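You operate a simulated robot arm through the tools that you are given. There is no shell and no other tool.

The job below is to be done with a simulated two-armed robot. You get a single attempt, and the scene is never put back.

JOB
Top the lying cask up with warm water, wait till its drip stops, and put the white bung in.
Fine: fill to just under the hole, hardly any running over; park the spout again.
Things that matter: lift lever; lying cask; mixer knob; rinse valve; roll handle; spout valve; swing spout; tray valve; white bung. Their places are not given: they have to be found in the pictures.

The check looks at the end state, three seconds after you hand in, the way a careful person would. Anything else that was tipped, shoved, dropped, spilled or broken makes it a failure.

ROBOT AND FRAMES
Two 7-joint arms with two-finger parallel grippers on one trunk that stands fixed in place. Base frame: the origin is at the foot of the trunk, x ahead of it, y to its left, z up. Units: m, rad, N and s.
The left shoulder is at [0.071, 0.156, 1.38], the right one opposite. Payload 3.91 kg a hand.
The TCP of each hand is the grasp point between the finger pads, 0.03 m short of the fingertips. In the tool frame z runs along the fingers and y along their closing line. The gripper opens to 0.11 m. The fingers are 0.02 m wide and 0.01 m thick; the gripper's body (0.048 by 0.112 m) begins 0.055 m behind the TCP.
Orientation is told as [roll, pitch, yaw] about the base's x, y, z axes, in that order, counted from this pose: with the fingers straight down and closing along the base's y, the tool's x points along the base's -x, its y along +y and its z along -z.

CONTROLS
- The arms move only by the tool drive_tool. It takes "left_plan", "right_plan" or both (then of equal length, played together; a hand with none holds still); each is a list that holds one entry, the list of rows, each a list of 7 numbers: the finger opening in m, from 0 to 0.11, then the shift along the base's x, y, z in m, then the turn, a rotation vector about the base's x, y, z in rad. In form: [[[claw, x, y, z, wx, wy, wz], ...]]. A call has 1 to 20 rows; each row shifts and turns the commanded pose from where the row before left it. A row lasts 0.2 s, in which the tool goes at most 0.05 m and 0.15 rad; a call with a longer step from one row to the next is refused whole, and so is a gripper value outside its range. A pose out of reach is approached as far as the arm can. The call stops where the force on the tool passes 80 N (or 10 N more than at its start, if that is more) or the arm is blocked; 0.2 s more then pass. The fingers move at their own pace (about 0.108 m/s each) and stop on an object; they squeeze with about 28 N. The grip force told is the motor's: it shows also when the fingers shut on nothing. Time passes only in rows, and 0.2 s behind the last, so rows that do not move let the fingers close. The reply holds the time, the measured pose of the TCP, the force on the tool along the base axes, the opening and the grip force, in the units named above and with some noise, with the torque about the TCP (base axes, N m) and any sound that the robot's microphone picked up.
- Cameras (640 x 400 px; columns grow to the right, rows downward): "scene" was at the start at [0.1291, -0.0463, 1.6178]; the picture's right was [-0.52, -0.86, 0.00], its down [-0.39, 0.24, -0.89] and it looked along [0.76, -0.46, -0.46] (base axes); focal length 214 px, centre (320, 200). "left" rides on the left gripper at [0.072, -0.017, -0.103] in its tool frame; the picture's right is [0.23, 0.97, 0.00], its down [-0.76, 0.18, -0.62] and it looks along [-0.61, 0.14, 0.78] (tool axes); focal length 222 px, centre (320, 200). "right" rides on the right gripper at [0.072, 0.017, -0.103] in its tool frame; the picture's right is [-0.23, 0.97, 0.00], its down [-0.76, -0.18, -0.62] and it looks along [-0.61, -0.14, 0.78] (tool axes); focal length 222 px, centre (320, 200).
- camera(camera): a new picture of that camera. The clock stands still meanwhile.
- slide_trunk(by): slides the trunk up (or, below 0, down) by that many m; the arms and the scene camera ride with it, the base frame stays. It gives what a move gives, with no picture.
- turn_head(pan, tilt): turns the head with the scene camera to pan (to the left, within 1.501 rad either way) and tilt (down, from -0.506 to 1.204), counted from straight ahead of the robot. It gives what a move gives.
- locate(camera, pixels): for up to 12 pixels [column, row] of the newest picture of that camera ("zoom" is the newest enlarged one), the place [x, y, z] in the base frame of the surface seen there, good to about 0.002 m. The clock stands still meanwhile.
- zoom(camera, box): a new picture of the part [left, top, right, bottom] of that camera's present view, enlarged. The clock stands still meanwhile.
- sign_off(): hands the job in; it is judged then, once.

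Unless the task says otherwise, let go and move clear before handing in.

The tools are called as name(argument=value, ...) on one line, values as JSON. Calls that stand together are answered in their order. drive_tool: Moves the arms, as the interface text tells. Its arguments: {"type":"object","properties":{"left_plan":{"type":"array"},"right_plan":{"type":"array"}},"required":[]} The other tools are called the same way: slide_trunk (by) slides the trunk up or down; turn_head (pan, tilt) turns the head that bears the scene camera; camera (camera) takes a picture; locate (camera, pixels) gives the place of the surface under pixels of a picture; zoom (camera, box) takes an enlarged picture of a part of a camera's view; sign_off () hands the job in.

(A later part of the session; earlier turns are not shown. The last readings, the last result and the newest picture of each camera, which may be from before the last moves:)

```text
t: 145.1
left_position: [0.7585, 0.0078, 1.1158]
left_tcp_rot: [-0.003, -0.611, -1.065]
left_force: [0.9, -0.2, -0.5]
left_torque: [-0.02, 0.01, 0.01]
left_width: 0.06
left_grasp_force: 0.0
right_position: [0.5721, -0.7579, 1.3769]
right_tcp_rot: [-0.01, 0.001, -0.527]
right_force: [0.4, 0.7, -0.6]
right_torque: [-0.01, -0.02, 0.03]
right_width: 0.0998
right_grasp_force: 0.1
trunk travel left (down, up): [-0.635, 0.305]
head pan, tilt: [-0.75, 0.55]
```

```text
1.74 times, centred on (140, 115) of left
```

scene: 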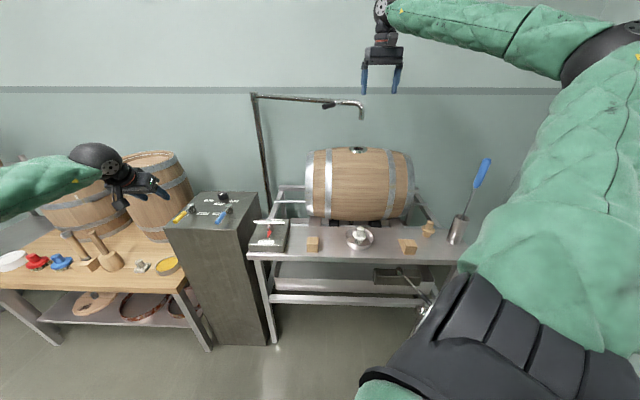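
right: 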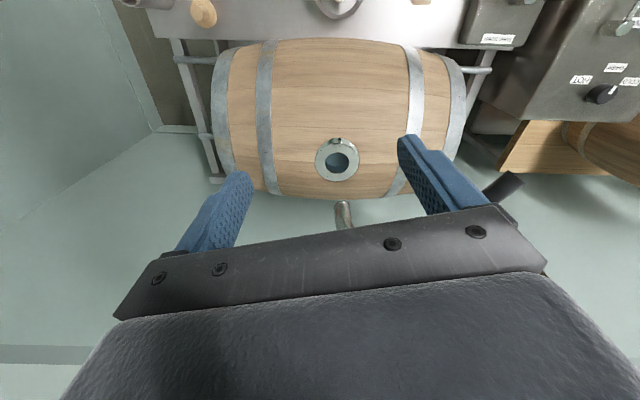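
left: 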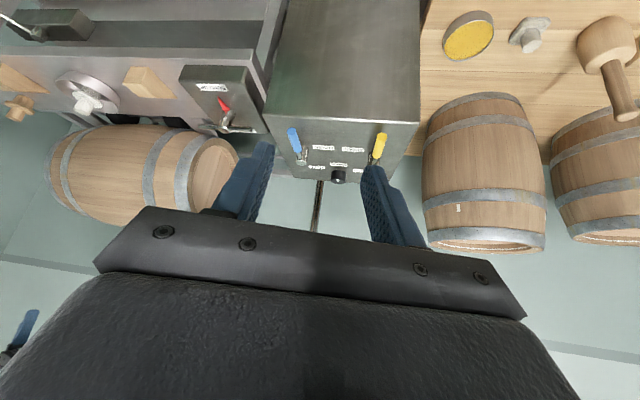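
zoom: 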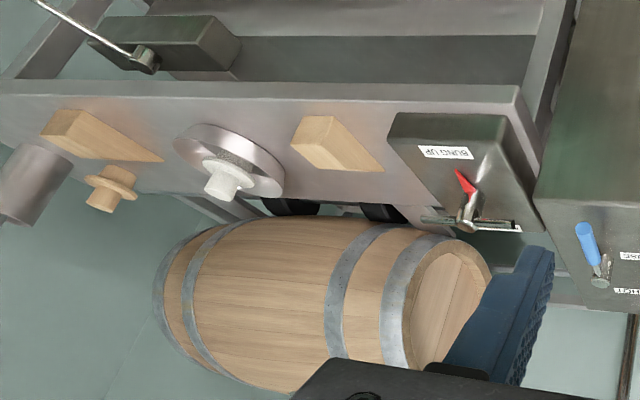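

The level is steady at 1.0822, about 7 mm under the throat, and nothing drips. I'll raise the trunk again and bring the right hand back to the spout's grip to park it, with the left hand moved aside.

slide_trunk(by=0.19)

zoom(camera="scene", box=[330, 110, 390, 200])

drive_tool(right_plan=[[[0.1, -0.004, 0.0146, -0.015, 0, 0, -0.1488], [0.1, -0.004, 0.0146, -0.015, 0, 0, -0.1488], [0.09, -0.004, 0.0146, -0.015, 0, 0, -0.1488], [0.08, -0.004, 0.0146, -0.015, 0, 0, -0.1488], [0.075, -0.004, 0.0146, -0.015, 0, 0, -0.1488], [0.075, 0, 0.03, 0, -0.0955, -0.0295, 0], [0.075, 0, 0.03, 0, -0.0955, -0.0295, 0], [0.075, 0, 0.03, 0, -0.0955, -0.0295, 0], [0.075, 0.04, 0, -0.023, -0.0955, -0.0295, 0], [0.075, 0.04, 0, -0.023, -0.0955, -0.0295, 0], [0.075, 0.04, 0, -0.023, -0.0955, -0.0295, 0], [0.075, 0.04, 0, -0.023, -0.0955, -0.0295, 0], [0.075, 0, 0, 0, 0, 0, 0]]], left_plan=[[[0.06, -0.02, 0.015, 0.005, 0, 0, 0], [0.06, -0.02, 0.015, 0.005, 0, 0, 0], [0.06, -0.02, 0.015, 0.005, 0, 0, 0], [0.06, -0.02, 0.015, 0.005, 0, 0, 0], [0.06, -0.02, 0.015, 0.005, 0, 0, 0], [0.06, -0.02, 0.015, 0.005, 0, 0, 0], [0.06, -0.02, 0.015, 0.005, 0, 0, 0], [0.06, -0.02, 0.015, 0.005, 0, 0, 0], [0.06, 0, 0, 0, 0, 0, 0], [0.06, 0, 0, 0, 0, 0, 0], [0.06, 0, 0, 0, 0, 0, 0], [0.06, 0, 0, 0, 0, 0, 0], [0.06, 0, 0, 0, 0, 0, 0]]])

camera(camera="right")

camera(camera="scene")

```text
t: 147.2
left_position: [0.7599, 0.0071, 1.3046]
left_tcp_rot: [-0.001, -0.61, -1.063]
left_force: [-0.6, 0.3, 1.3]
left_torque: [-0.04, -0.03, -0.01]
left_width: 0.0599
left_grasp_force: 0.1
right_position: [0.5733, -0.7605, 1.5667]
right_tcp_rot: [-0.008, 0.0, -0.527]
right_force: [0.3, 0.5, 0.3]
right_torque: [-0.02, 0.02, 0.01]
right_width: 0.0997
right_grasp_force: 0.1
trunk travel left (down, up): [-0.825, 0.115]
head pan, tilt: [-0.75, 0.55]
```

```text
4.44 times, centred on (360, 155) of scene
```

zoom: 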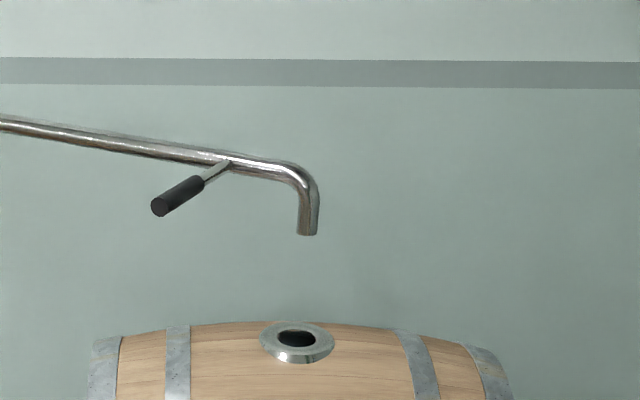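

```text
t: 150.0
left_position: [0.5993, 0.125, 1.3458]
left_tcp_rot: [-0.001, -0.611, -1.064]
left_force: [-1.2, 0.2, 0.5]
left_torque: [0.06, 0.0, 0.01]
left_width: 0.06
left_grasp_force: 0.0
right_position: [0.7107, -0.5957, 1.4016]
right_tcp_rot: [-0.007, -0.7, -1.273]
right_force: [-0.5, -0.1, 0.1]
right_torque: [0.04, 0.01, 0.06]
right_width: 0.0751
right_grasp_force: 0.0
trunk travel left (down, up): [-0.825, 0.115]
head pan, tilt: [-0.75, 0.55]
```

```text
taken
```

right: 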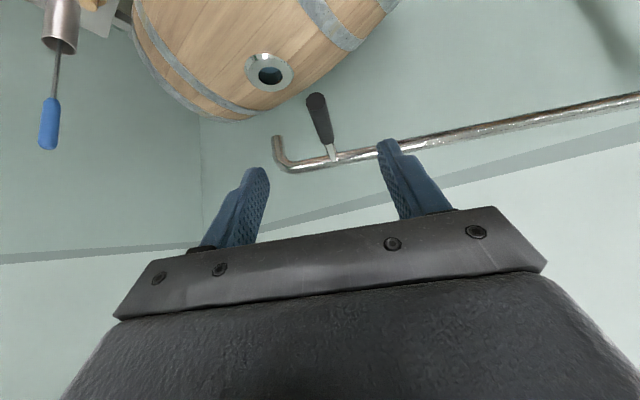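

```text
taken
```

scene: 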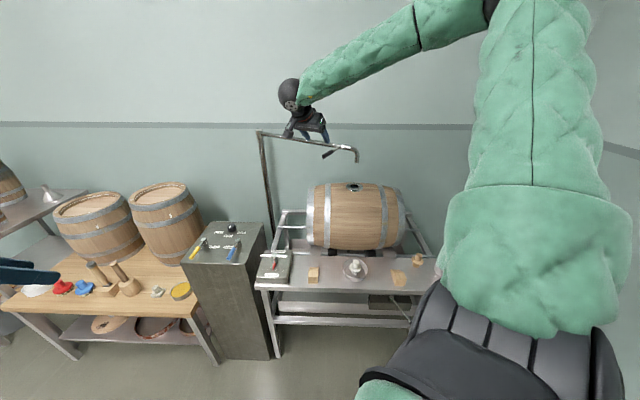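

The grip is between the fingers again at (318,115), and no drop shows at the outlet. I'll move in and close on it.

drive_tool(right_plan=[[[0.075, 0.0061, -0.0208, -0.0249, 0, 0, 0], [0.075, 0.0061, -0.0208, -0.0249, 0, 0, 0], [0.075, 0.0061, -0.0208, -0.0249, 0, 0, 0], [0.075, 0.0061, -0.0208, -0.0249, 0, 0, 0], [0.05, 0, 0, 0, 0, 0, 0], [0.03, 0, 0, 0, 0, 0, 0], [0.01, 0, 0, 0, 0, 0, 0], [0.005, 0, 0, 0, 0, 0, 0], [0.005, 0, 0, 0, 0, 0, 0]]])

camera(camera="right")

zoom(camera="scene", box=[320, 110, 400, 200])

```text
t: 152.0
left_position: [0.5973, 0.1265, 1.3467]
left_tcp_rot: [0.002, -0.611, -1.065]
left_force: [-0.1, -0.3, 0.2]
left_torque: [-0.03, 0.05, -0.02]
left_width: 0.0598
left_grasp_force: 0.0
right_position: [0.7369, -0.6763, 1.3031]
right_tcp_rot: [-0.009, -0.7, -1.273]
right_force: [-28.3, -1.2, -3.6]
right_torque: [0.0, -0.01, -0.13]
right_width: 0.0186
right_grasp_force: 13.7
trunk travel left (down, up): [-0.825, 0.115]
head pan, tilt: [-0.75, 0.55]
```

```text
taken
```

right: 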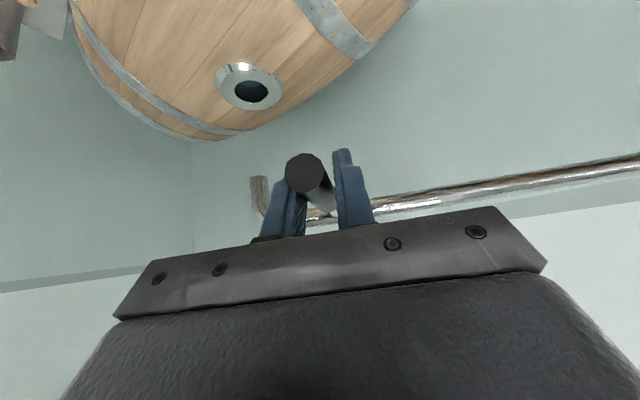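

```text
4.44 times, centred on (360, 155) of scene
```

zoom: 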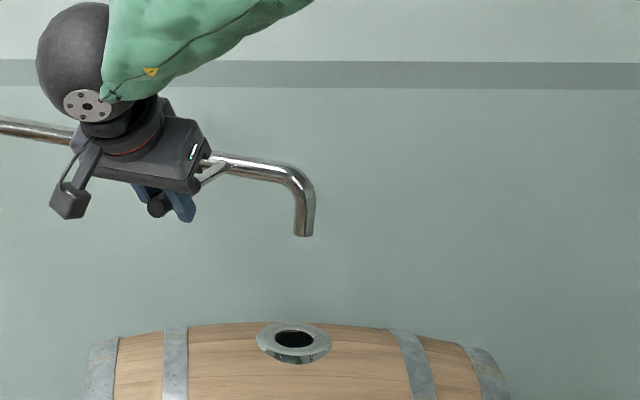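

The grip is held (width 0.0186). It is 17 s since closing and no drips were seen, so I'll swing the spout back along its arc to the parking place.

drive_tool(right_plan=[[[0.005, 0.0021, -0.0272, 0, 0, 0, 0.0529], [0.005, 0.0035, -0.0271, 0, 0, 0, 0.0529], [0.005, 0.0049, -0.0268, 0, 0, 0, 0.0529], [0.005, 0.0063, -0.0265, 0, 0, 0, 0.0529], [0.005, 0.0077, -0.0262, 0, 0, 0, 0.0529], [0.005, 0.0091, -0.0257, 0, 0, 0, 0.0529], [0.005, 0.0104, -0.0252, 0, 0, 0, 0.0529], [0.005, 0, 0, 0, 0, 0, 0]]])

zoom(camera="scene", box=[250, 100, 410, 210])

locate(camera="zoom", pixels=[[440, 180], [438, 175], [442, 170], [435, 165]])

```text
t: 153.8
left_position: [0.5971, 0.1266, 1.3471]
left_tcp_rot: [0.0, -0.613, -1.064]
left_force: [-0.9, -0.2, -0.3]
left_torque: [-0.02, 0.02, -0.02]
left_width: 0.0602
left_grasp_force: 0.0
right_position: [0.7778, -0.8632, 1.3027]
right_tcp_rot: [-0.007, -0.703, -0.902]
right_force: [-14.8, -8.9, 17.1]
right_torque: [-0.84, -0.59, -0.75]
right_width: 0.014
right_grasp_force: 45.3
trunk travel left (down, up): [-0.825, 0.115]
head pan, tilt: [-0.75, 0.55]
```

```text
3.64 times, centred on (330, 155) of scene
```

zoom: 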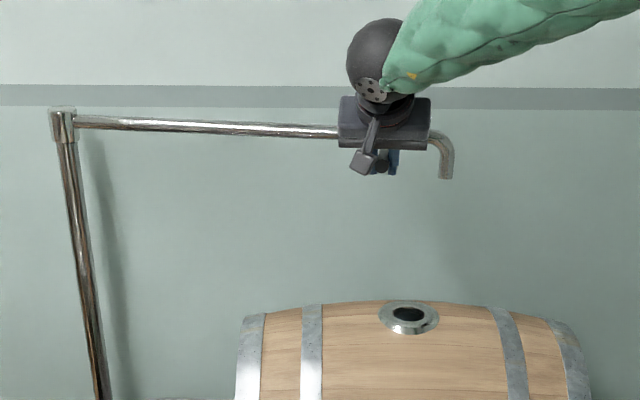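

```text
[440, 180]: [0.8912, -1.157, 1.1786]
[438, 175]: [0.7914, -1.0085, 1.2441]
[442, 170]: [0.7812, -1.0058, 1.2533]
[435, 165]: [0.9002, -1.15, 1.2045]
```

The outlet is at about (0.785,-1.007), about 0.05 rad short of its first place (0.800,-1.034). I'll do the last step.

drive_tool(right_plan=[[[0.005, 0.0118, -0.0246, 0, 0, 0, 0.0529], [0.005, 0, 0, 0, 0, 0, 0]]])

zoom(camera="scene", box=[335, 120, 385, 155])

locate(camera="zoom", pixels=[[380, 300], [375, 290], [385, 280], [370, 270], [380, 250], [330, 170]])

```text
t: 154.4
left_position: [0.5967, 0.1269, 1.347]
left_tcp_rot: [0.001, -0.612, -1.063]
left_force: [0.1, -0.8, 1.1]
left_torque: [0.0, -0.04, -0.02]
left_width: 0.0599
left_grasp_force: 0.0
right_position: [0.7896, -0.8866, 1.304]
right_tcp_rot: [-0.009, -0.701, -0.849]
right_force: [-14.3, -10.5, 20.9]
right_torque: [-0.43, -0.37, -0.89]
right_width: 0.014
right_grasp_force: 44.7
trunk travel left (down, up): [-0.825, 0.115]
head pan, tilt: [-0.75, 0.55]
```

```text
11.43 times, centred on (360, 138) of scene
```

zoom: 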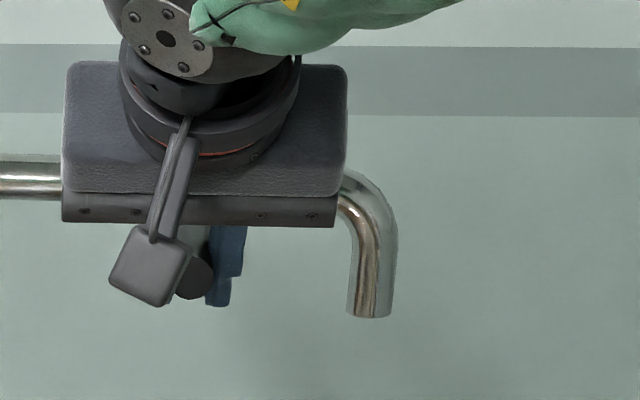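

```text
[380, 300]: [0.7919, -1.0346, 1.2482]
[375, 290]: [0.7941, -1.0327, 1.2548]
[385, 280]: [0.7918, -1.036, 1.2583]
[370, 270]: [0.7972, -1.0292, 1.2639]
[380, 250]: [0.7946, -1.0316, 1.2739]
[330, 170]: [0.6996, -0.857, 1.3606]
```

The outlet is about 5 mm short of its first place (it was at rows to 310, now 317). I'll nudge it a bit further.

drive_tool(right_plan=[[[0.005, 0.0032, -0.006, 0, 0, 0, 0.012], [0.005, 0, 0, 0, 0, 0, 0]]])

zoom(camera="scene", box=[335, 120, 385, 155])

locate(camera="zoom", pixels=[[380, 300], [375, 290], [385, 280], [370, 270], [380, 250]])

```text
t: 155.0
left_position: [0.597, 0.1287, 1.3466]
left_tcp_rot: [-0.001, -0.61, -1.065]
left_force: [0.8, 0.8, 0.1]
left_torque: [0.0, -0.03, -0.01]
left_width: 0.0599
left_grasp_force: 0.1
right_position: [0.7916, -0.8907, 1.3024]
right_tcp_rot: [-0.009, -0.699, -0.838]
right_force: [-21.6, 7.5, 13.3]
right_torque: [0.36, 0.37, -1.05]
right_width: 0.014
right_grasp_force: 45.5
trunk travel left (down, up): [-0.825, 0.115]
head pan, tilt: [-0.75, 0.55]
```

```text
11.43 times, centred on (360, 138) of scene
```

zoom: 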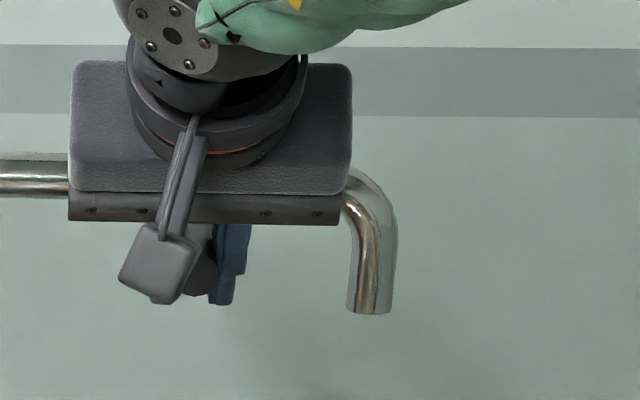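

```text
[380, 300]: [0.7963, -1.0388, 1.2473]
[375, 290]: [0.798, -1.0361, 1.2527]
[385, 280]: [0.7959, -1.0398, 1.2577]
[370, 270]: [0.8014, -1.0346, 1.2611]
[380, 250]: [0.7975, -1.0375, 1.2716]
```

The outlet is now within 2 mm of its first place, and the force turned round as at a stop. I'll let go and back off.

drive_tool(right_plan=[[[0.03, 0, 0, 0, 0, 0, 0], [0.06, 0, 0, 0, 0, 0, 0], [0.075, -0.011, 0.012, 0.019, 0, 0, 0], [0.075, -0.011, 0.012, 0.019, 0, 0, 0], [0.075, -0.011, 0.012, 0.019, 0, 0, 0], [0.075, -0.015, 0.016, 0.026, 0, 0, 0], [0.075, -0.015, 0.016, 0.026, 0, 0, 0], [0.075, 0, 0, 0, 0, 0, 0]]])

camera(camera="scene")

zoom(camera="scene", box=[245, 115, 425, 220])

zoom(camera="scene", box=[335, 120, 385, 155])

locate(camera="zoom", pixels=[[380, 300], [375, 290], [199, 270], [370, 270]])

```text
t: 156.8
left_position: [0.6013, 0.1251, 1.3448]
left_tcp_rot: [-0.001, -0.61, -1.064]
left_force: [0.2, -0.2, 0.2]
left_torque: [0.01, 0.01, -0.02]
left_width: 0.0601
left_grasp_force: 0.0
right_position: [0.7324, -0.8267, 1.408]
right_tcp_rot: [-0.01, -0.698, -0.836]
right_force: [0.0, 1.0, -0.5]
right_torque: [-0.02, 0.02, 0.0]
right_width: 0.075
right_grasp_force: 0.0
trunk travel left (down, up): [-0.825, 0.115]
head pan, tilt: [-0.75, 0.55]
```

```text
taken
```

scene: 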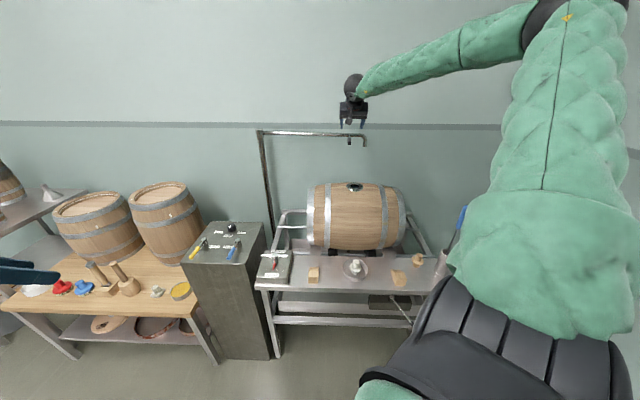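

```text
3.56 times, centred on (335, 168) of scene
```

zoom: 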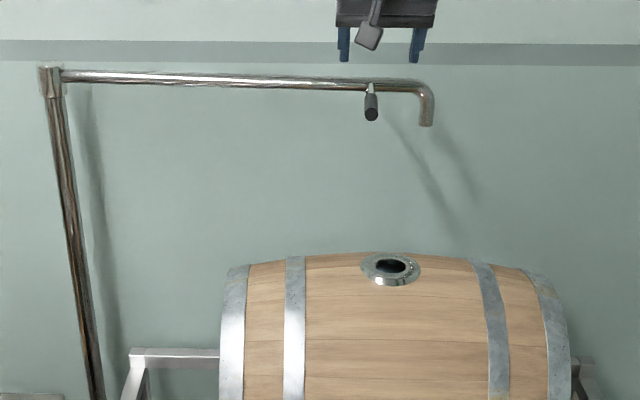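

```text
11.43 times, centred on (360, 138) of scene
```

zoom: 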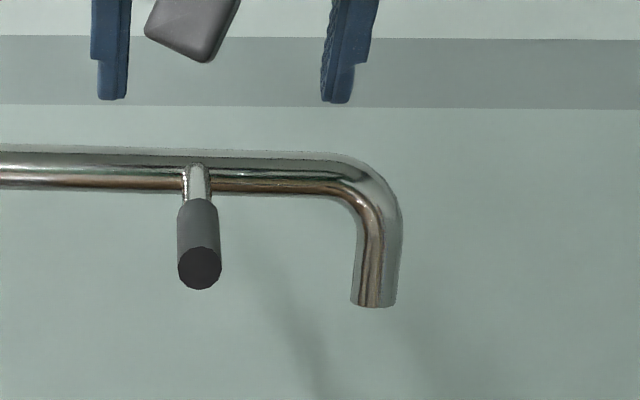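

```text
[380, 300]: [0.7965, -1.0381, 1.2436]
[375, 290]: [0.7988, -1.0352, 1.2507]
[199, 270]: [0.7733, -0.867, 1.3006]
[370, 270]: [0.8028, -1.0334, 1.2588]
```

The spout is parked just as at the start. Now the white bung: I'll zoom in on it in its dish and locate its parts.

zoom(camera="scene", box=[335, 250, 375, 285])

locate(camera="zoom", pixels=[[320, 100], [320, 130], [320, 160], [320, 190], [320, 210], [280, 190], [370, 190], [320, 240], [250, 200], [400, 200], [320, 70], [320, 300]])

```text
11.43 times, centred on (355, 268) of scene
```

zoom: 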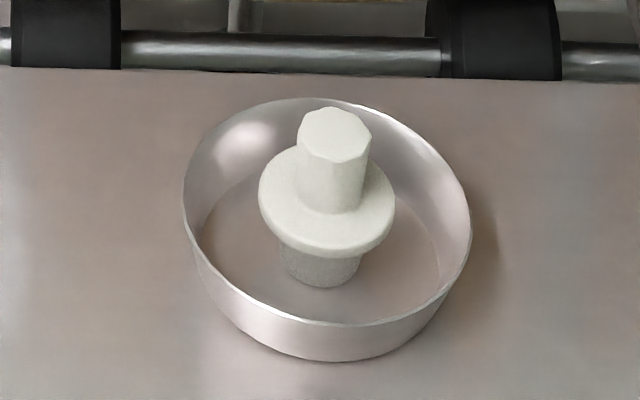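

```text
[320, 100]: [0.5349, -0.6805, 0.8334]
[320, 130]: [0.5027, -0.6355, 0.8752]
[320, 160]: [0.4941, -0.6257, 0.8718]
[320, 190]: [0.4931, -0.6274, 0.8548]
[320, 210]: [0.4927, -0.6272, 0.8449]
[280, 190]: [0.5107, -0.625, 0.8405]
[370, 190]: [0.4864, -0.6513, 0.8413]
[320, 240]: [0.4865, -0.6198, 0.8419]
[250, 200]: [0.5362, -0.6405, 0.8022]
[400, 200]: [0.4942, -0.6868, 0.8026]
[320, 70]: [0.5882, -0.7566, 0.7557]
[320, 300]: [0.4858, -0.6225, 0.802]
```

The bung's handle is a cylinder about 28 mm wide with its top at z≈0.8755, above a collar at 0.842. I'll untilt the right hand and bring it above the bung.

locate(camera="zoom", pixels=[[335, 133], [303, 130], [367, 130], [335, 112], [335, 155], [310, 180], [358, 180], [335, 190], [265, 190], [390, 195], [330, 245], [325, 275]])

drive_tool(right_plan=[[[0.075, -0.0334, 0.0267, 0, 0.1036, 0.0935, 0], [0.075, -0.0334, 0.0267, 0, 0.1036, 0.0935, 0], [0.075, -0.0334, 0.0267, 0, 0.1036, 0.0935, 0], [0.075, -0.0334, 0.0267, 0, 0.1036, 0.0935, 0], [0.075, -0.0334, 0.0267, 0, 0.1036, 0.0935, 0], [0.075, -0.0334, 0.0267, 0, 0, 0, 0], [0.075, -0.0334, 0.0267, 0, 0, 0, 0.05], [0.075, 0, 0, -0.04, 0, 0, 0], [0.075, 0, 0, -0.045, 0, 0, 0], [0.075, 0, 0, -0.045, 0, 0, 0], [0.075, 0, 0, -0.045, 0, 0, 0], [0.075, 0, 0, -0.045, 0, 0, 0], [0.075, 0, 0, 0, 0, 0, 0]]])

camera(camera="right")

```text
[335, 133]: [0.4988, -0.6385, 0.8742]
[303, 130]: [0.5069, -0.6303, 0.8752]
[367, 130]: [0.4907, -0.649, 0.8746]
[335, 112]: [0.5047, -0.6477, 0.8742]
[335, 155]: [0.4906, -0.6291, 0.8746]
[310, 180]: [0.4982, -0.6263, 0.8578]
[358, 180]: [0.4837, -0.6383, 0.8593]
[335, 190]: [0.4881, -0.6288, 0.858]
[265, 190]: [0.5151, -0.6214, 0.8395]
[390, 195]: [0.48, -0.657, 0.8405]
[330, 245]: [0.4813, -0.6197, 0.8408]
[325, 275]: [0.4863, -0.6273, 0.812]
```

```text
t: 159.6
left_position: [0.5996, 0.1263, 1.3449]
left_tcp_rot: [-0.002, -0.61, -1.065]
left_force: [-0.8, 0.3, 0.3]
left_torque: [0.0, 0.02, 0.02]
left_width: 0.0597
left_grasp_force: 0.0
right_position: [0.4962, -0.6419, 1.188]
right_tcp_rot: [-0.01, -0.003, -0.786]
right_force: [-1.0, 0.5, 0.0]
right_torque: [-0.03, 0.04, 0.01]
right_width: 0.0748
right_grasp_force: 0.1
trunk travel left (down, up): [-0.825, 0.115]
head pan, tilt: [-0.75, 0.55]
```

```text
taken
```

right: 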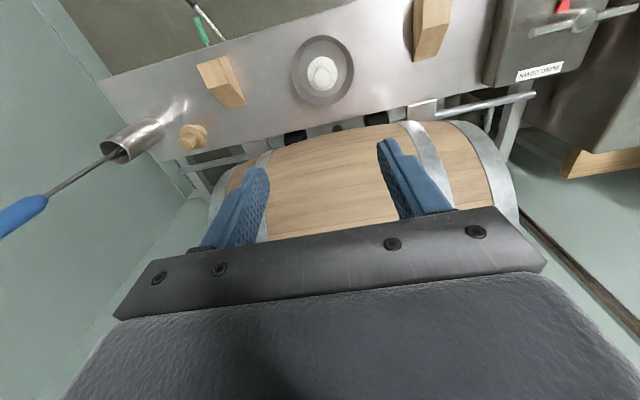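

The bung shows at (322,70) in the right picture. I'll locate its top from here too.

zoom(camera="right", box=[282, 30, 362, 110])

locate(camera="zoom", pixels=[[320, 160], [320, 200], [280, 200], [360, 200], [320, 230], [320, 250], [260, 220], [380, 220]])

```text
5.00 times, centred on (322, 70) of right
```

zoom: 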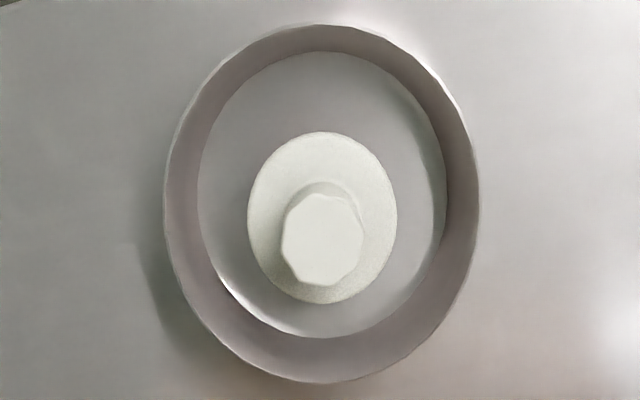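

```text
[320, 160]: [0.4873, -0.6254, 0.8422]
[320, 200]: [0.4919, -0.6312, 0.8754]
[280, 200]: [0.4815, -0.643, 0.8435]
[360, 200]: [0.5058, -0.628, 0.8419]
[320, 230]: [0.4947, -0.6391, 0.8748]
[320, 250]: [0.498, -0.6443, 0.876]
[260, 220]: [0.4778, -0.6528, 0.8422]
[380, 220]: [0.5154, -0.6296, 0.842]
```

The centre averages to (0.4975,-0.640). I'll go down to z≈0.95 and check again.

drive_tool(right_plan=[[[0.065, 0.0013, 0.0019, -0.045, 0, 0, 0], [0.065, 0, 0, -0.045, 0, 0, 0], [0.065, 0, 0, -0.045, 0, 0, 0], [0.065, 0, 0, -0.045, 0, 0, 0], [0.065, 0, 0, -0.045, 0, 0, 0], [0.065, 0, 0, -0.01, 0, 0, 0], [0.065, 0, 0, 0, 0, 0, 0]]])

camera(camera="right")

zoom(camera="scene", box=[310, 180, 410, 290])

```text
t: 161.2
left_position: [0.6001, 0.1269, 1.344]
left_tcp_rot: [-0.003, -0.609, -1.065]
left_force: [0.6, 0.3, 0.3]
left_torque: [0.0, -0.03, -0.01]
left_width: 0.0599
left_grasp_force: 0.2
right_position: [0.4997, -0.6418, 0.9568]
right_tcp_rot: [-0.009, -0.001, -0.787]
right_force: [0.8, -0.2, 0.6]
right_torque: [-0.01, 0.04, 0.03]
right_width: 0.0652
right_grasp_force: 0.1
trunk travel left (down, up): [-0.825, 0.115]
head pan, tilt: [-0.75, 0.55]
```

```text
taken
```

right: 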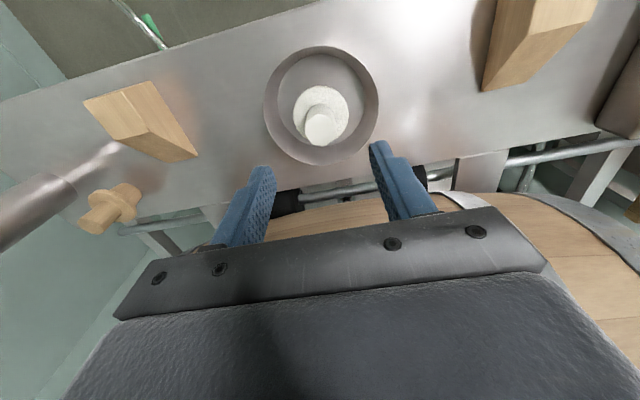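

```text
3.64 times, centred on (360, 235) of scene
```

zoom: 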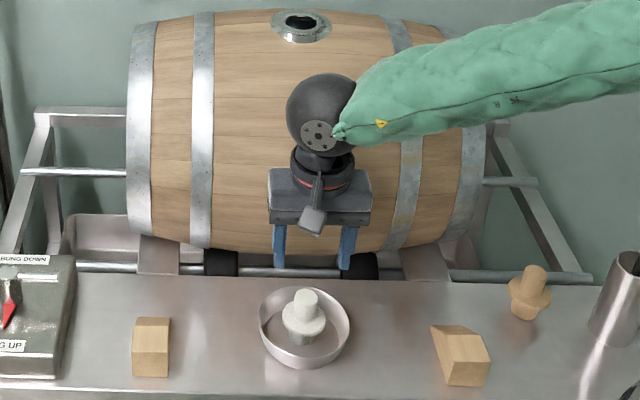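

The bung is centred between the fingers' path, with room to the cask. I'll refine the centre from this close view.

zoom(camera="right", box=[280, 70, 370, 160])

locate(camera="zoom", pixels=[[275, 245], [320, 245], [250, 245], [340, 245], [282, 210], [282, 280], [300, 260], [300, 230]])

```text
4.44 times, centred on (325, 115) of right
```

zoom: 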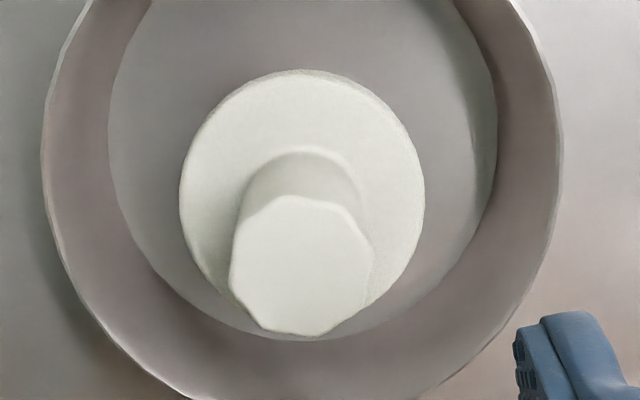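

```text
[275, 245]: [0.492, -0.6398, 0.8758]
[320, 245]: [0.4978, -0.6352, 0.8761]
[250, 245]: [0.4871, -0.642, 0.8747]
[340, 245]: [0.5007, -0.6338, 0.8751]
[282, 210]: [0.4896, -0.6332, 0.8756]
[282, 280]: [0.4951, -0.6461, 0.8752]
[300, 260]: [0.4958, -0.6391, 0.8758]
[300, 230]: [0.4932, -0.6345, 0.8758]
```

The centre is at about (0.497,-0.6395). I'll shift, go down to z≈0.878 and close on the handle.

drive_tool(right_plan=[[[0.065, -0.0027, 0.0023, -0.03, 0, 0, 0], [0.065, 0, 0, -0.03, 0, 0, 0], [0.065, 0, 0, -0.019, 0, 0, 0], [0.065, 0, 0, 0, 0, 0, 0]]])

camera(camera="right")

```text
t: 162.2
left_position: [0.5998, 0.1264, 1.3447]
left_tcp_rot: [-0.003, -0.61, -1.063]
left_force: [-0.1, 1.0, 0.3]
left_torque: [0.01, 0.03, 0.02]
left_width: 0.0598
left_grasp_force: 0.1
right_position: [0.4953, -0.637, 0.8754]
right_tcp_rot: [-0.009, -0.002, -0.789]
right_force: [-0.7, 1.2, -0.4]
right_torque: [0.01, 0.03, 0.03]
right_width: 0.065
right_grasp_force: 0.0
trunk travel left (down, up): [-0.825, 0.115]
head pan, tilt: [-0.75, 0.55]
```

```text
taken
```

right: 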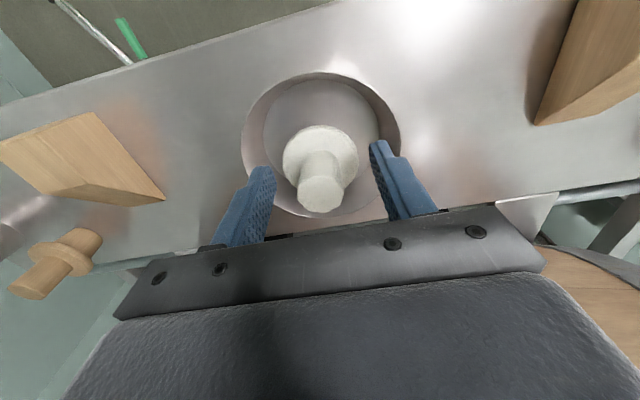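

The fingers stand on both sides of the handle at (320,190), tips just above the collar. I'll close.

drive_tool(right_plan=[[[0.05, 0.001, -0.001, 0.001, 0, 0, 0], [0.04, 0, 0, 0, 0, 0, 0], [0.03, 0, 0, 0, 0, 0, 0], [0.02, 0, 0, 0, 0, 0, 0], [0.012, 0, 0, 0, 0, 0, 0], [0.012, 0, 0, 0, 0, 0, 0]]])

camera(camera="right")

```text
t: 163.6
left_position: [0.6012, 0.1276, 1.3458]
left_tcp_rot: [-0.002, -0.609, -1.065]
left_force: [0.0, 0.4, -0.5]
left_torque: [-0.02, -0.01, 0.01]
left_width: 0.0599
left_grasp_force: 0.0
right_position: [0.4971, -0.6368, 0.876]
right_tcp_rot: [-0.008, 0.0, -0.789]
right_force: [-0.3, 1.0, -0.1]
right_torque: [0.02, -0.02, -0.04]
right_width: 0.028
right_grasp_force: 28.3
trunk travel left (down, up): [-0.825, 0.115]
head pan, tilt: [-0.75, 0.55]
```

```text
taken
```

right: 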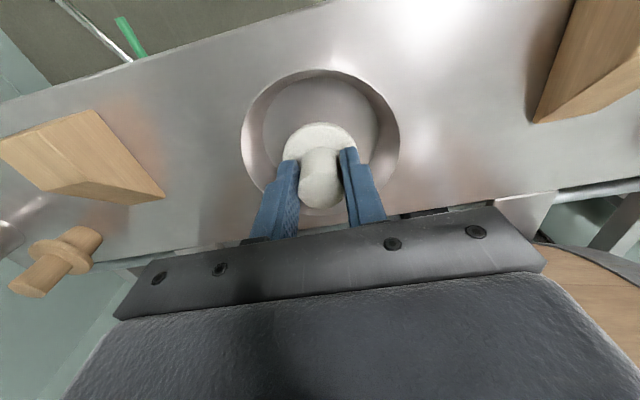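

The bung is held (width 0.028). I'll lift it straight up.

drive_tool(right_plan=[[[0.012, 0, 0, 0.02, 0, 0, 0], [0.012, 0, 0, 0.03, 0, 0, 0], [0.012, 0, 0, 0.045, 0, 0, 0], [0.012, 0, 0, 0.045, 0, 0, 0], [0.012, 0, 0, 0.045, 0, 0, 0], [0.012, 0, 0, 0.045, 0, 0, 0], [0.012, 0, 0, 0.045, 0, 0, 0], [0.012, 0, 0, 0.045, 0, 0, 0], [0.012, 0, 0, 0.045, 0, 0, 0], [0.012, 0, 0, 0.04, 0, 0, 0], [0.012, 0, 0, 0, 0, 0, 0]]])

camera(camera="right")

zoom(camera="scene", box=[300, 130, 420, 290])

```text
t: 166.0
left_position: [0.6007, 0.1262, 1.3449]
left_tcp_rot: [-0.002, -0.608, -1.064]
left_force: [-0.1, 0.6, 0.9]
left_torque: [-0.01, 0.04, 0.03]
left_width: 0.0595
left_grasp_force: 0.2
right_position: [0.5003, -0.6387, 1.284]
right_tcp_rot: [-0.009, 0.0, -0.787]
right_force: [-1.1, -0.4, -0.4]
right_torque: [-0.01, 0.02, -0.03]
right_width: 0.0277
right_grasp_force: 28.1
trunk travel left (down, up): [-0.825, 0.115]
head pan, tilt: [-0.75, 0.55]
```

```text
taken
```

right: 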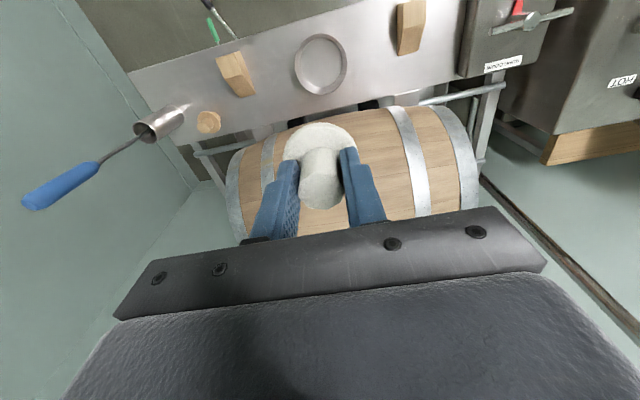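

```text
2.50 times, centred on (360, 210) of scene
```

zoom: 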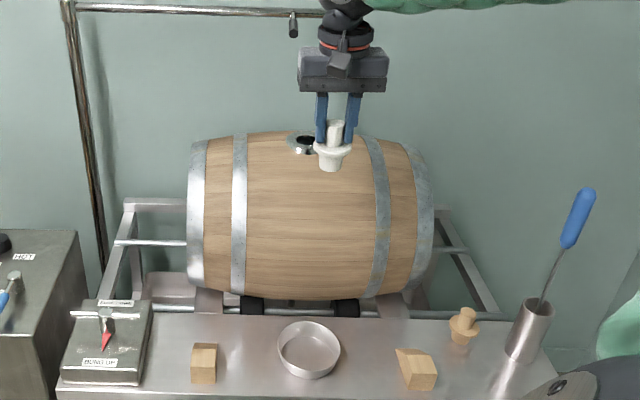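

The bung is held upright and the dish is empty. I'll carry it over to just above the hole at the same height.

drive_tool(right_plan=[[[0.012, 0.0306, -0.0309, 0, 0, 0, 0], [0.012, 0.0306, -0.0309, 0, 0, 0, 0], [0.012, 0.0306, -0.0309, 0, 0, 0, 0], [0.012, 0.0306, -0.0309, 0, 0, 0, 0], [0.012, 0.0306, -0.0309, 0, 0, 0, 0], [0.012, 0.0303, -0.0308, 0, 0, 0, 0], [0.012, 0, 0, 0, 0, 0, 0]]])

zoom(camera="scene", box=[325, 130, 385, 200])

camera(camera="right")

```text
t: 167.6
left_position: [0.6013, 0.122, 1.3447]
left_tcp_rot: [-0.002, -0.607, -1.065]
left_force: [0.1, -0.7, -0.1]
left_torque: [0.0, -0.01, 0.02]
left_width: 0.0599
left_grasp_force: 0.1
right_position: [0.6821, -0.8283, 1.2792]
right_tcp_rot: [-0.008, 0.001, -0.787]
right_force: [-0.4, -1.2, -0.2]
right_torque: [0.01, 0.02, 0.0]
right_width: 0.0279
right_grasp_force: 28.3
trunk travel left (down, up): [-0.825, 0.115]
head pan, tilt: [-0.75, 0.55]
```

```text
5.71 times, centred on (355, 165) of scene
```

zoom: 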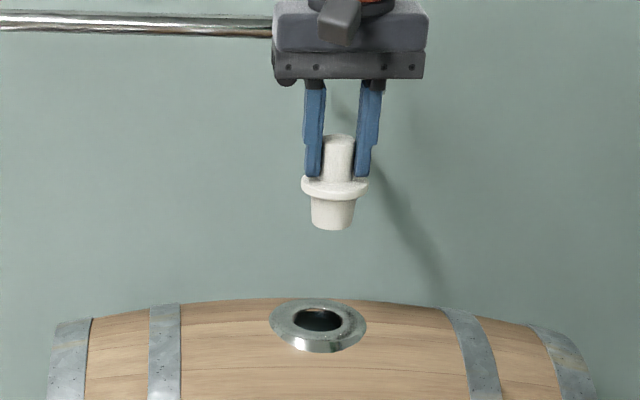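

```text
taken
```

right: 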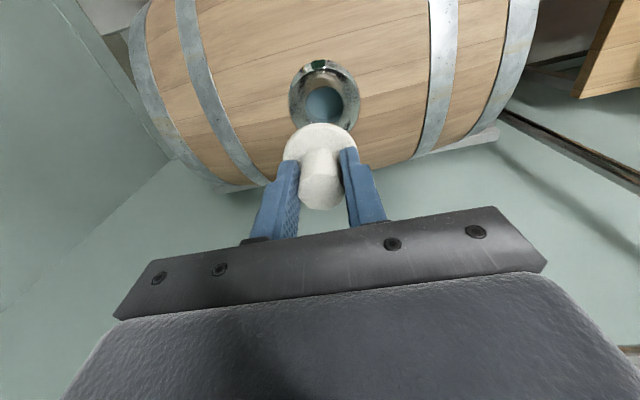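

The bung hangs above the hole. I'll locate its edges and the rim in this one view to find the offset between their axes.

locate(camera="zoom", pixels=[[313, 212], [353, 212], [333, 212], [304, 188], [366, 188], [335, 192], [272, 325], [362, 325], [317, 302], [317, 345], [296, 318], [340, 318]])

```text
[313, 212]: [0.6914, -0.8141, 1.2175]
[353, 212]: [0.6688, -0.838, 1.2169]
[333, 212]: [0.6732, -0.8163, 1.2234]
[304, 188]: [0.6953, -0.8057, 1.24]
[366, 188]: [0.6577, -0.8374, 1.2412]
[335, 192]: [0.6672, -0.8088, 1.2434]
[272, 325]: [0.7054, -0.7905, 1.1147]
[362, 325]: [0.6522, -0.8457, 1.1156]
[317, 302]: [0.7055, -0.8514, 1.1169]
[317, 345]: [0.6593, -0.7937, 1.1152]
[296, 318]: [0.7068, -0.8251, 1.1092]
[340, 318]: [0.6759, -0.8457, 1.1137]
```

By this view the bung's axis is at about (0.683,-0.8304) and the hole's at about (0.6845,-0.8244). I'll double-check the hole's edge before moving.

zoom(camera="scene", box=[340, 175, 370, 195])

locate(camera="zoom", pixels=[[200, 240], [470, 240], [335, 165], [335, 320], [60, 240], [600, 240], [335, 130], [335, 370], [335, 235]])

```text
16.00 times, centred on (355, 185) of scene
```

zoom: 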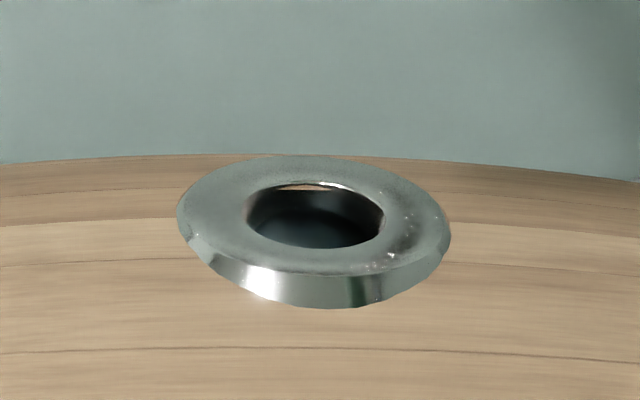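

```text
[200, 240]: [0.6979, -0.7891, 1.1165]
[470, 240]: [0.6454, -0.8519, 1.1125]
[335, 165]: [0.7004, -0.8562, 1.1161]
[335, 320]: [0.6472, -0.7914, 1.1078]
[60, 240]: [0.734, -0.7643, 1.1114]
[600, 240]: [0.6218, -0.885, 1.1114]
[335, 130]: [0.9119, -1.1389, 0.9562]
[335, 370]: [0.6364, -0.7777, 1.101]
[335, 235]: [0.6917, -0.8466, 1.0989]
```

I'll take the rim points right at the hole's edge.

locate(camera="zoom", pixels=[[241, 215], [389, 215], [315, 178], [315, 255], [185, 215], [443, 220], [315, 160], [315, 270]])

```text
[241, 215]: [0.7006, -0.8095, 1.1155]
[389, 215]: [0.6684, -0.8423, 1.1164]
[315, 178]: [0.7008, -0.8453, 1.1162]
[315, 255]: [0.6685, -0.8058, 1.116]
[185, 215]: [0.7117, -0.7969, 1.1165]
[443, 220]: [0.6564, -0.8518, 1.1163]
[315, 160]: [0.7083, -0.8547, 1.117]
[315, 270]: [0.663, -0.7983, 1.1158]
```

The hole's centre is (0.6847,-0.8256), so the bung has to shift by (+0.0015,+0.0048). I'll do that and lower it to just above the rim.

drive_tool(right_plan=[[[0.012, 0.0015, 0.0048, 0, 0, 0, 0], [0.012, 0, 0, -0.03, 0, 0, 0], [0.012, 0, 0, -0.03, 0, 0, 0], [0.012, 0, 0, -0.012, 0, 0, 0], [0.012, 0, 0, 0, 0, 0, 0]]])

zoom(camera="scene", box=[335, 155, 375, 200])

camera(camera="right")

```text
t: 168.8
left_position: [0.6007, 0.1249, 1.3443]
left_tcp_rot: [-0.004, -0.609, -1.065]
left_force: [-0.2, -0.7, 0.0]
left_torque: [0.0, -0.03, -0.02]
left_width: 0.06
left_grasp_force: 0.0
right_position: [0.6804, -0.8195, 1.2091]
right_tcp_rot: [-0.01, -0.002, -0.785]
right_force: [-0.2, -0.5, -0.3]
right_torque: [0.0, 0.03, -0.01]
right_width: 0.0276
right_grasp_force: 27.5
trunk travel left (down, up): [-0.825, 0.115]
head pan, tilt: [-0.75, 0.55]
```

```text
8.89 times, centred on (355, 178) of scene
```

zoom: 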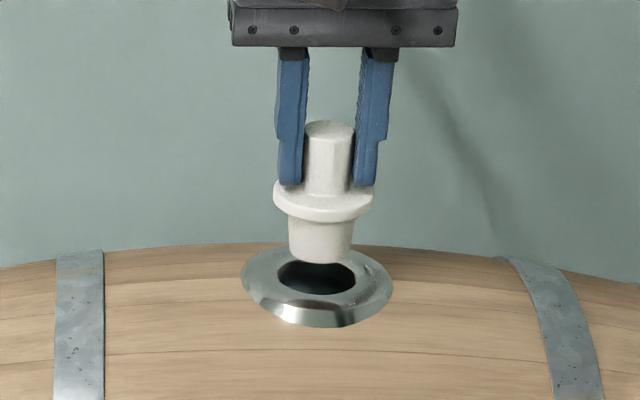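

```text
taken
```

right: 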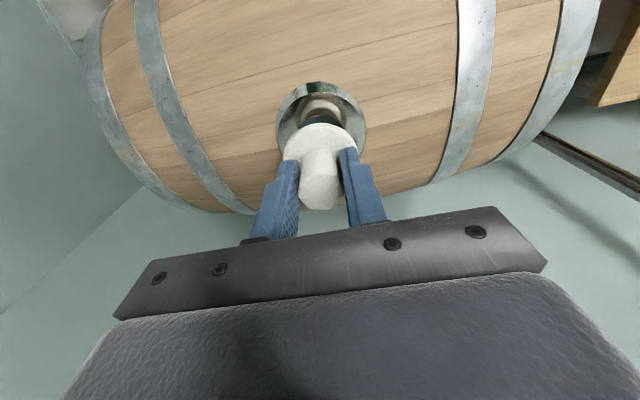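

The bung is now just above the rim. I'll measure the remaining offset in this view.

locate(camera="zoom", pixels=[[292, 245], [349, 245], [321, 245], [321, 258], [278, 200], [369, 200], [322, 212], [247, 278], [386, 278], [316, 248], [274, 278], [359, 278]])

```text
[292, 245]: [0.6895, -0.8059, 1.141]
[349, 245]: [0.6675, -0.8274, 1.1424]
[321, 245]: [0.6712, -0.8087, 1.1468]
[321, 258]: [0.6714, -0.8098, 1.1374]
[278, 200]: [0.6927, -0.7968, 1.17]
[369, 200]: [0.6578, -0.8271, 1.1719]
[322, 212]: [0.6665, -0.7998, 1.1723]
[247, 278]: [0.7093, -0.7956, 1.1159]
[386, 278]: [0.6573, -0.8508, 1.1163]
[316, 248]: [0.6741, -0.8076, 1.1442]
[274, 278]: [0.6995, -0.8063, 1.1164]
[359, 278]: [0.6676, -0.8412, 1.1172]
```

The bung needs about (+0.0024,-0.0029) more. I'll apply it and lower in small steps until the plug has entered by about 1 cm.

drive_tool(right_plan=[[[0.012, 0.0024, -0.0029, 0, 0, 0, 0], [0.012, 0, 0, -0.01, 0, 0, 0], [0.012, 0, 0, -0.01, 0, 0, 0], [0.012, 0, 0, -0.008, 0, 0, 0], [0.012, 0, 0, 0, 0, 0, 0]]])

zoom(camera="scene", box=[335, 155, 375, 200])

zoom(camera="right", box=[260, 80, 390, 220])

```text
t: 170.0
left_position: [0.5985, 0.1259, 1.3455]
left_tcp_rot: [-0.003, -0.608, -1.065]
left_force: [1.0, -0.3, -0.2]
left_torque: [0.01, 0.01, 0.02]
left_width: 0.06
left_grasp_force: 0.2
right_position: [0.6846, -0.8222, 1.1809]
right_tcp_rot: [-0.008, -0.002, -0.786]
right_force: [-0.5, 0.2, -0.6]
right_torque: [0.03, 0.0, 0.0]
right_width: 0.0279
right_grasp_force: 28.4
trunk travel left (down, up): [-0.825, 0.115]
head pan, tilt: [-0.75, 0.55]
```

```text
8.89 times, centred on (355, 178) of scene
```

zoom: 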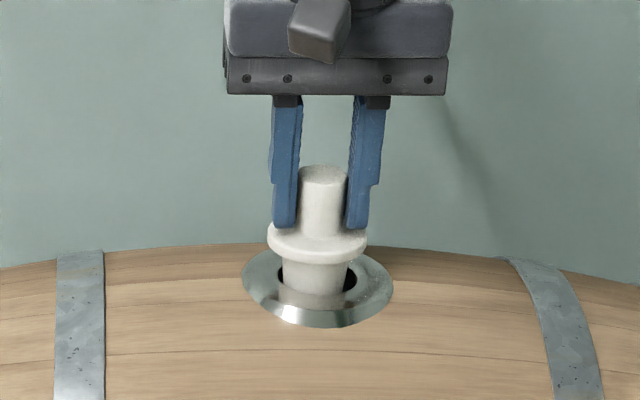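

```text
2.86 times, centred on (325, 150) of right
```

zoom: 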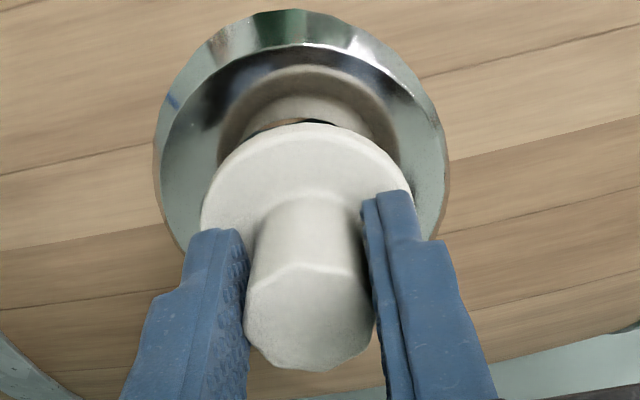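

The plug has entered the hole without force. I'll lower it the rest of the way in small steps, watching the force.

drive_tool(right_plan=[[[0.012, 0, 0, -0.007, 0, 0, 0], [0.012, 0, 0, -0.007, 0, 0, 0], [0.012, 0, 0, 0, 0, 0, 0]]])

zoom(camera="scene", box=[335, 155, 375, 200])

```text
t: 170.8
left_position: [0.6002, 0.1255, 1.3452]
left_tcp_rot: [-0.002, -0.609, -1.066]
left_force: [-0.1, 0.3, 0.4]
left_torque: [-0.05, 0.03, 0.0]
left_width: 0.06
left_grasp_force: 0.1
right_position: [0.6838, -0.8207, 1.1657]
right_tcp_rot: [-0.009, -0.001, -0.788]
right_force: [0.1, 0.1, -1.2]
right_torque: [0.0, -0.01, -0.01]
right_width: 0.0278
right_grasp_force: 27.3
trunk travel left (down, up): [-0.825, 0.115]
head pan, tilt: [-0.75, 0.55]
```

```text
8.89 times, centred on (355, 178) of scene
```

zoom: 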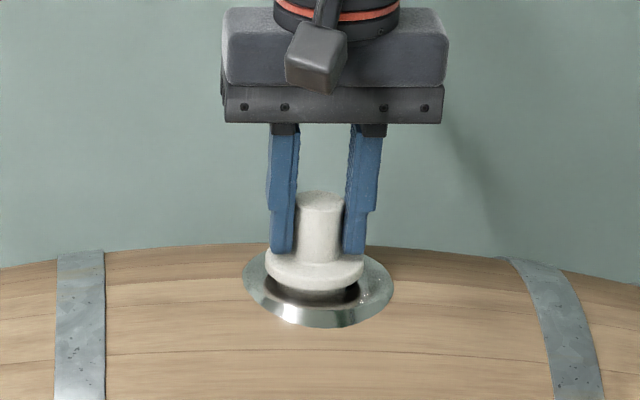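

The collar is a few mm above the rim with no force. I'll shift 2 mm to the right in the view and lower on until it seats.

drive_tool(right_plan=[[[0.012, -0.0014, -0.0015, -0.003, 0, 0, 0], [0.012, 0, 0, -0.003, 0, 0, 0], [0.012, 0, 0, -0.003, 0, 0, 0], [0.012, 0, 0, 0, 0, 0, 0]]])

zoom(camera="scene", box=[335, 155, 375, 200])

```text
t: 171.8
left_position: [0.6, 0.1265, 1.3457]
left_tcp_rot: [-0.001, -0.609, -1.065]
left_force: [0.2, -0.1, -0.3]
left_torque: [-0.03, 0.0, -0.01]
left_width: 0.0601
left_grasp_force: 0.1
right_position: [0.6815, -0.8232, 1.1604]
right_tcp_rot: [-0.007, -0.003, -0.788]
right_force: [-0.7, -5.8, 14.2]
right_torque: [-0.02, -0.32, -0.08]
right_width: 0.0275
right_grasp_force: 27.8
trunk travel left (down, up): [-0.825, 0.115]
head pan, tilt: [-0.75, 0.55]
```

```text
8.89 times, centred on (355, 178) of scene
```

zoom: 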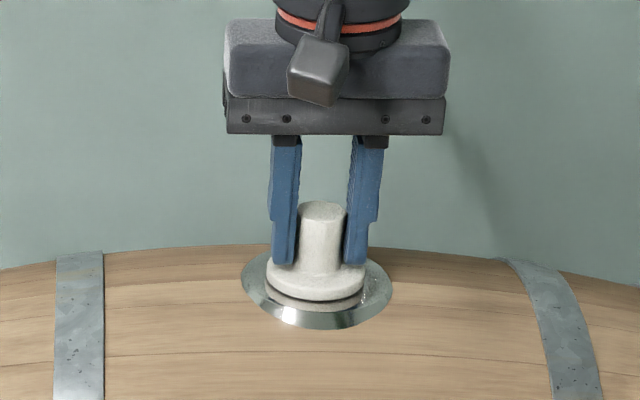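

There is contact now (14 N up, -6 N in y). I'll yield 1.5 mm in -y and press a little further.

drive_tool(right_plan=[[[0.012, 0, -0.0015, -0.002, 0, 0, 0], [0.012, 0, 0, -0.004, 0, 0, 0], [0.012, 0, 0, 0, 0, 0, 0]]])

zoom(camera="scene", box=[335, 155, 375, 200])

zoom(camera="right", box=[260, 80, 390, 220])

```text
t: 172.6
left_position: [0.5991, 0.1282, 1.3468]
left_tcp_rot: [0.0, -0.612, -1.064]
left_force: [0.5, 0.4, 0.0]
left_torque: [-0.01, 0.02, -0.03]
left_width: 0.0597
left_grasp_force: 0.0
right_position: [0.6824, -0.8223, 1.1573]
right_tcp_rot: [-0.007, -0.005, -0.786]
right_force: [-0.7, -2.2, 31.6]
right_torque: [-0.18, -0.43, 0.0]
right_width: 0.0277
right_grasp_force: 27.9
trunk travel left (down, up): [-0.825, 0.115]
head pan, tilt: [-0.75, 0.55]
```

```text
8.89 times, centred on (355, 178) of scene
```

zoom: 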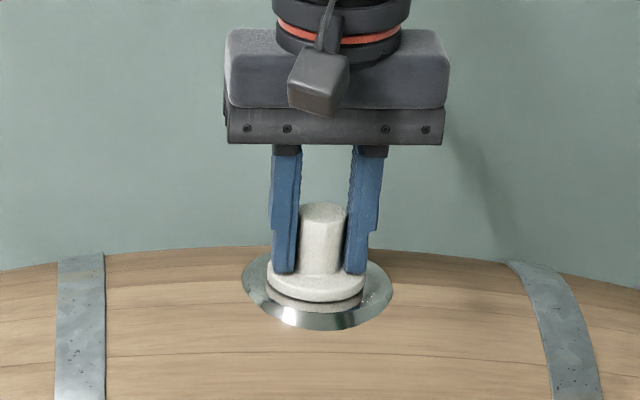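

```text
2.86 times, centred on (325, 150) of right
```

zoom: 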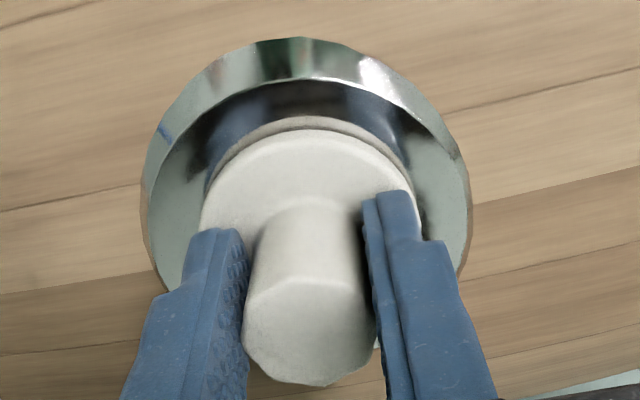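

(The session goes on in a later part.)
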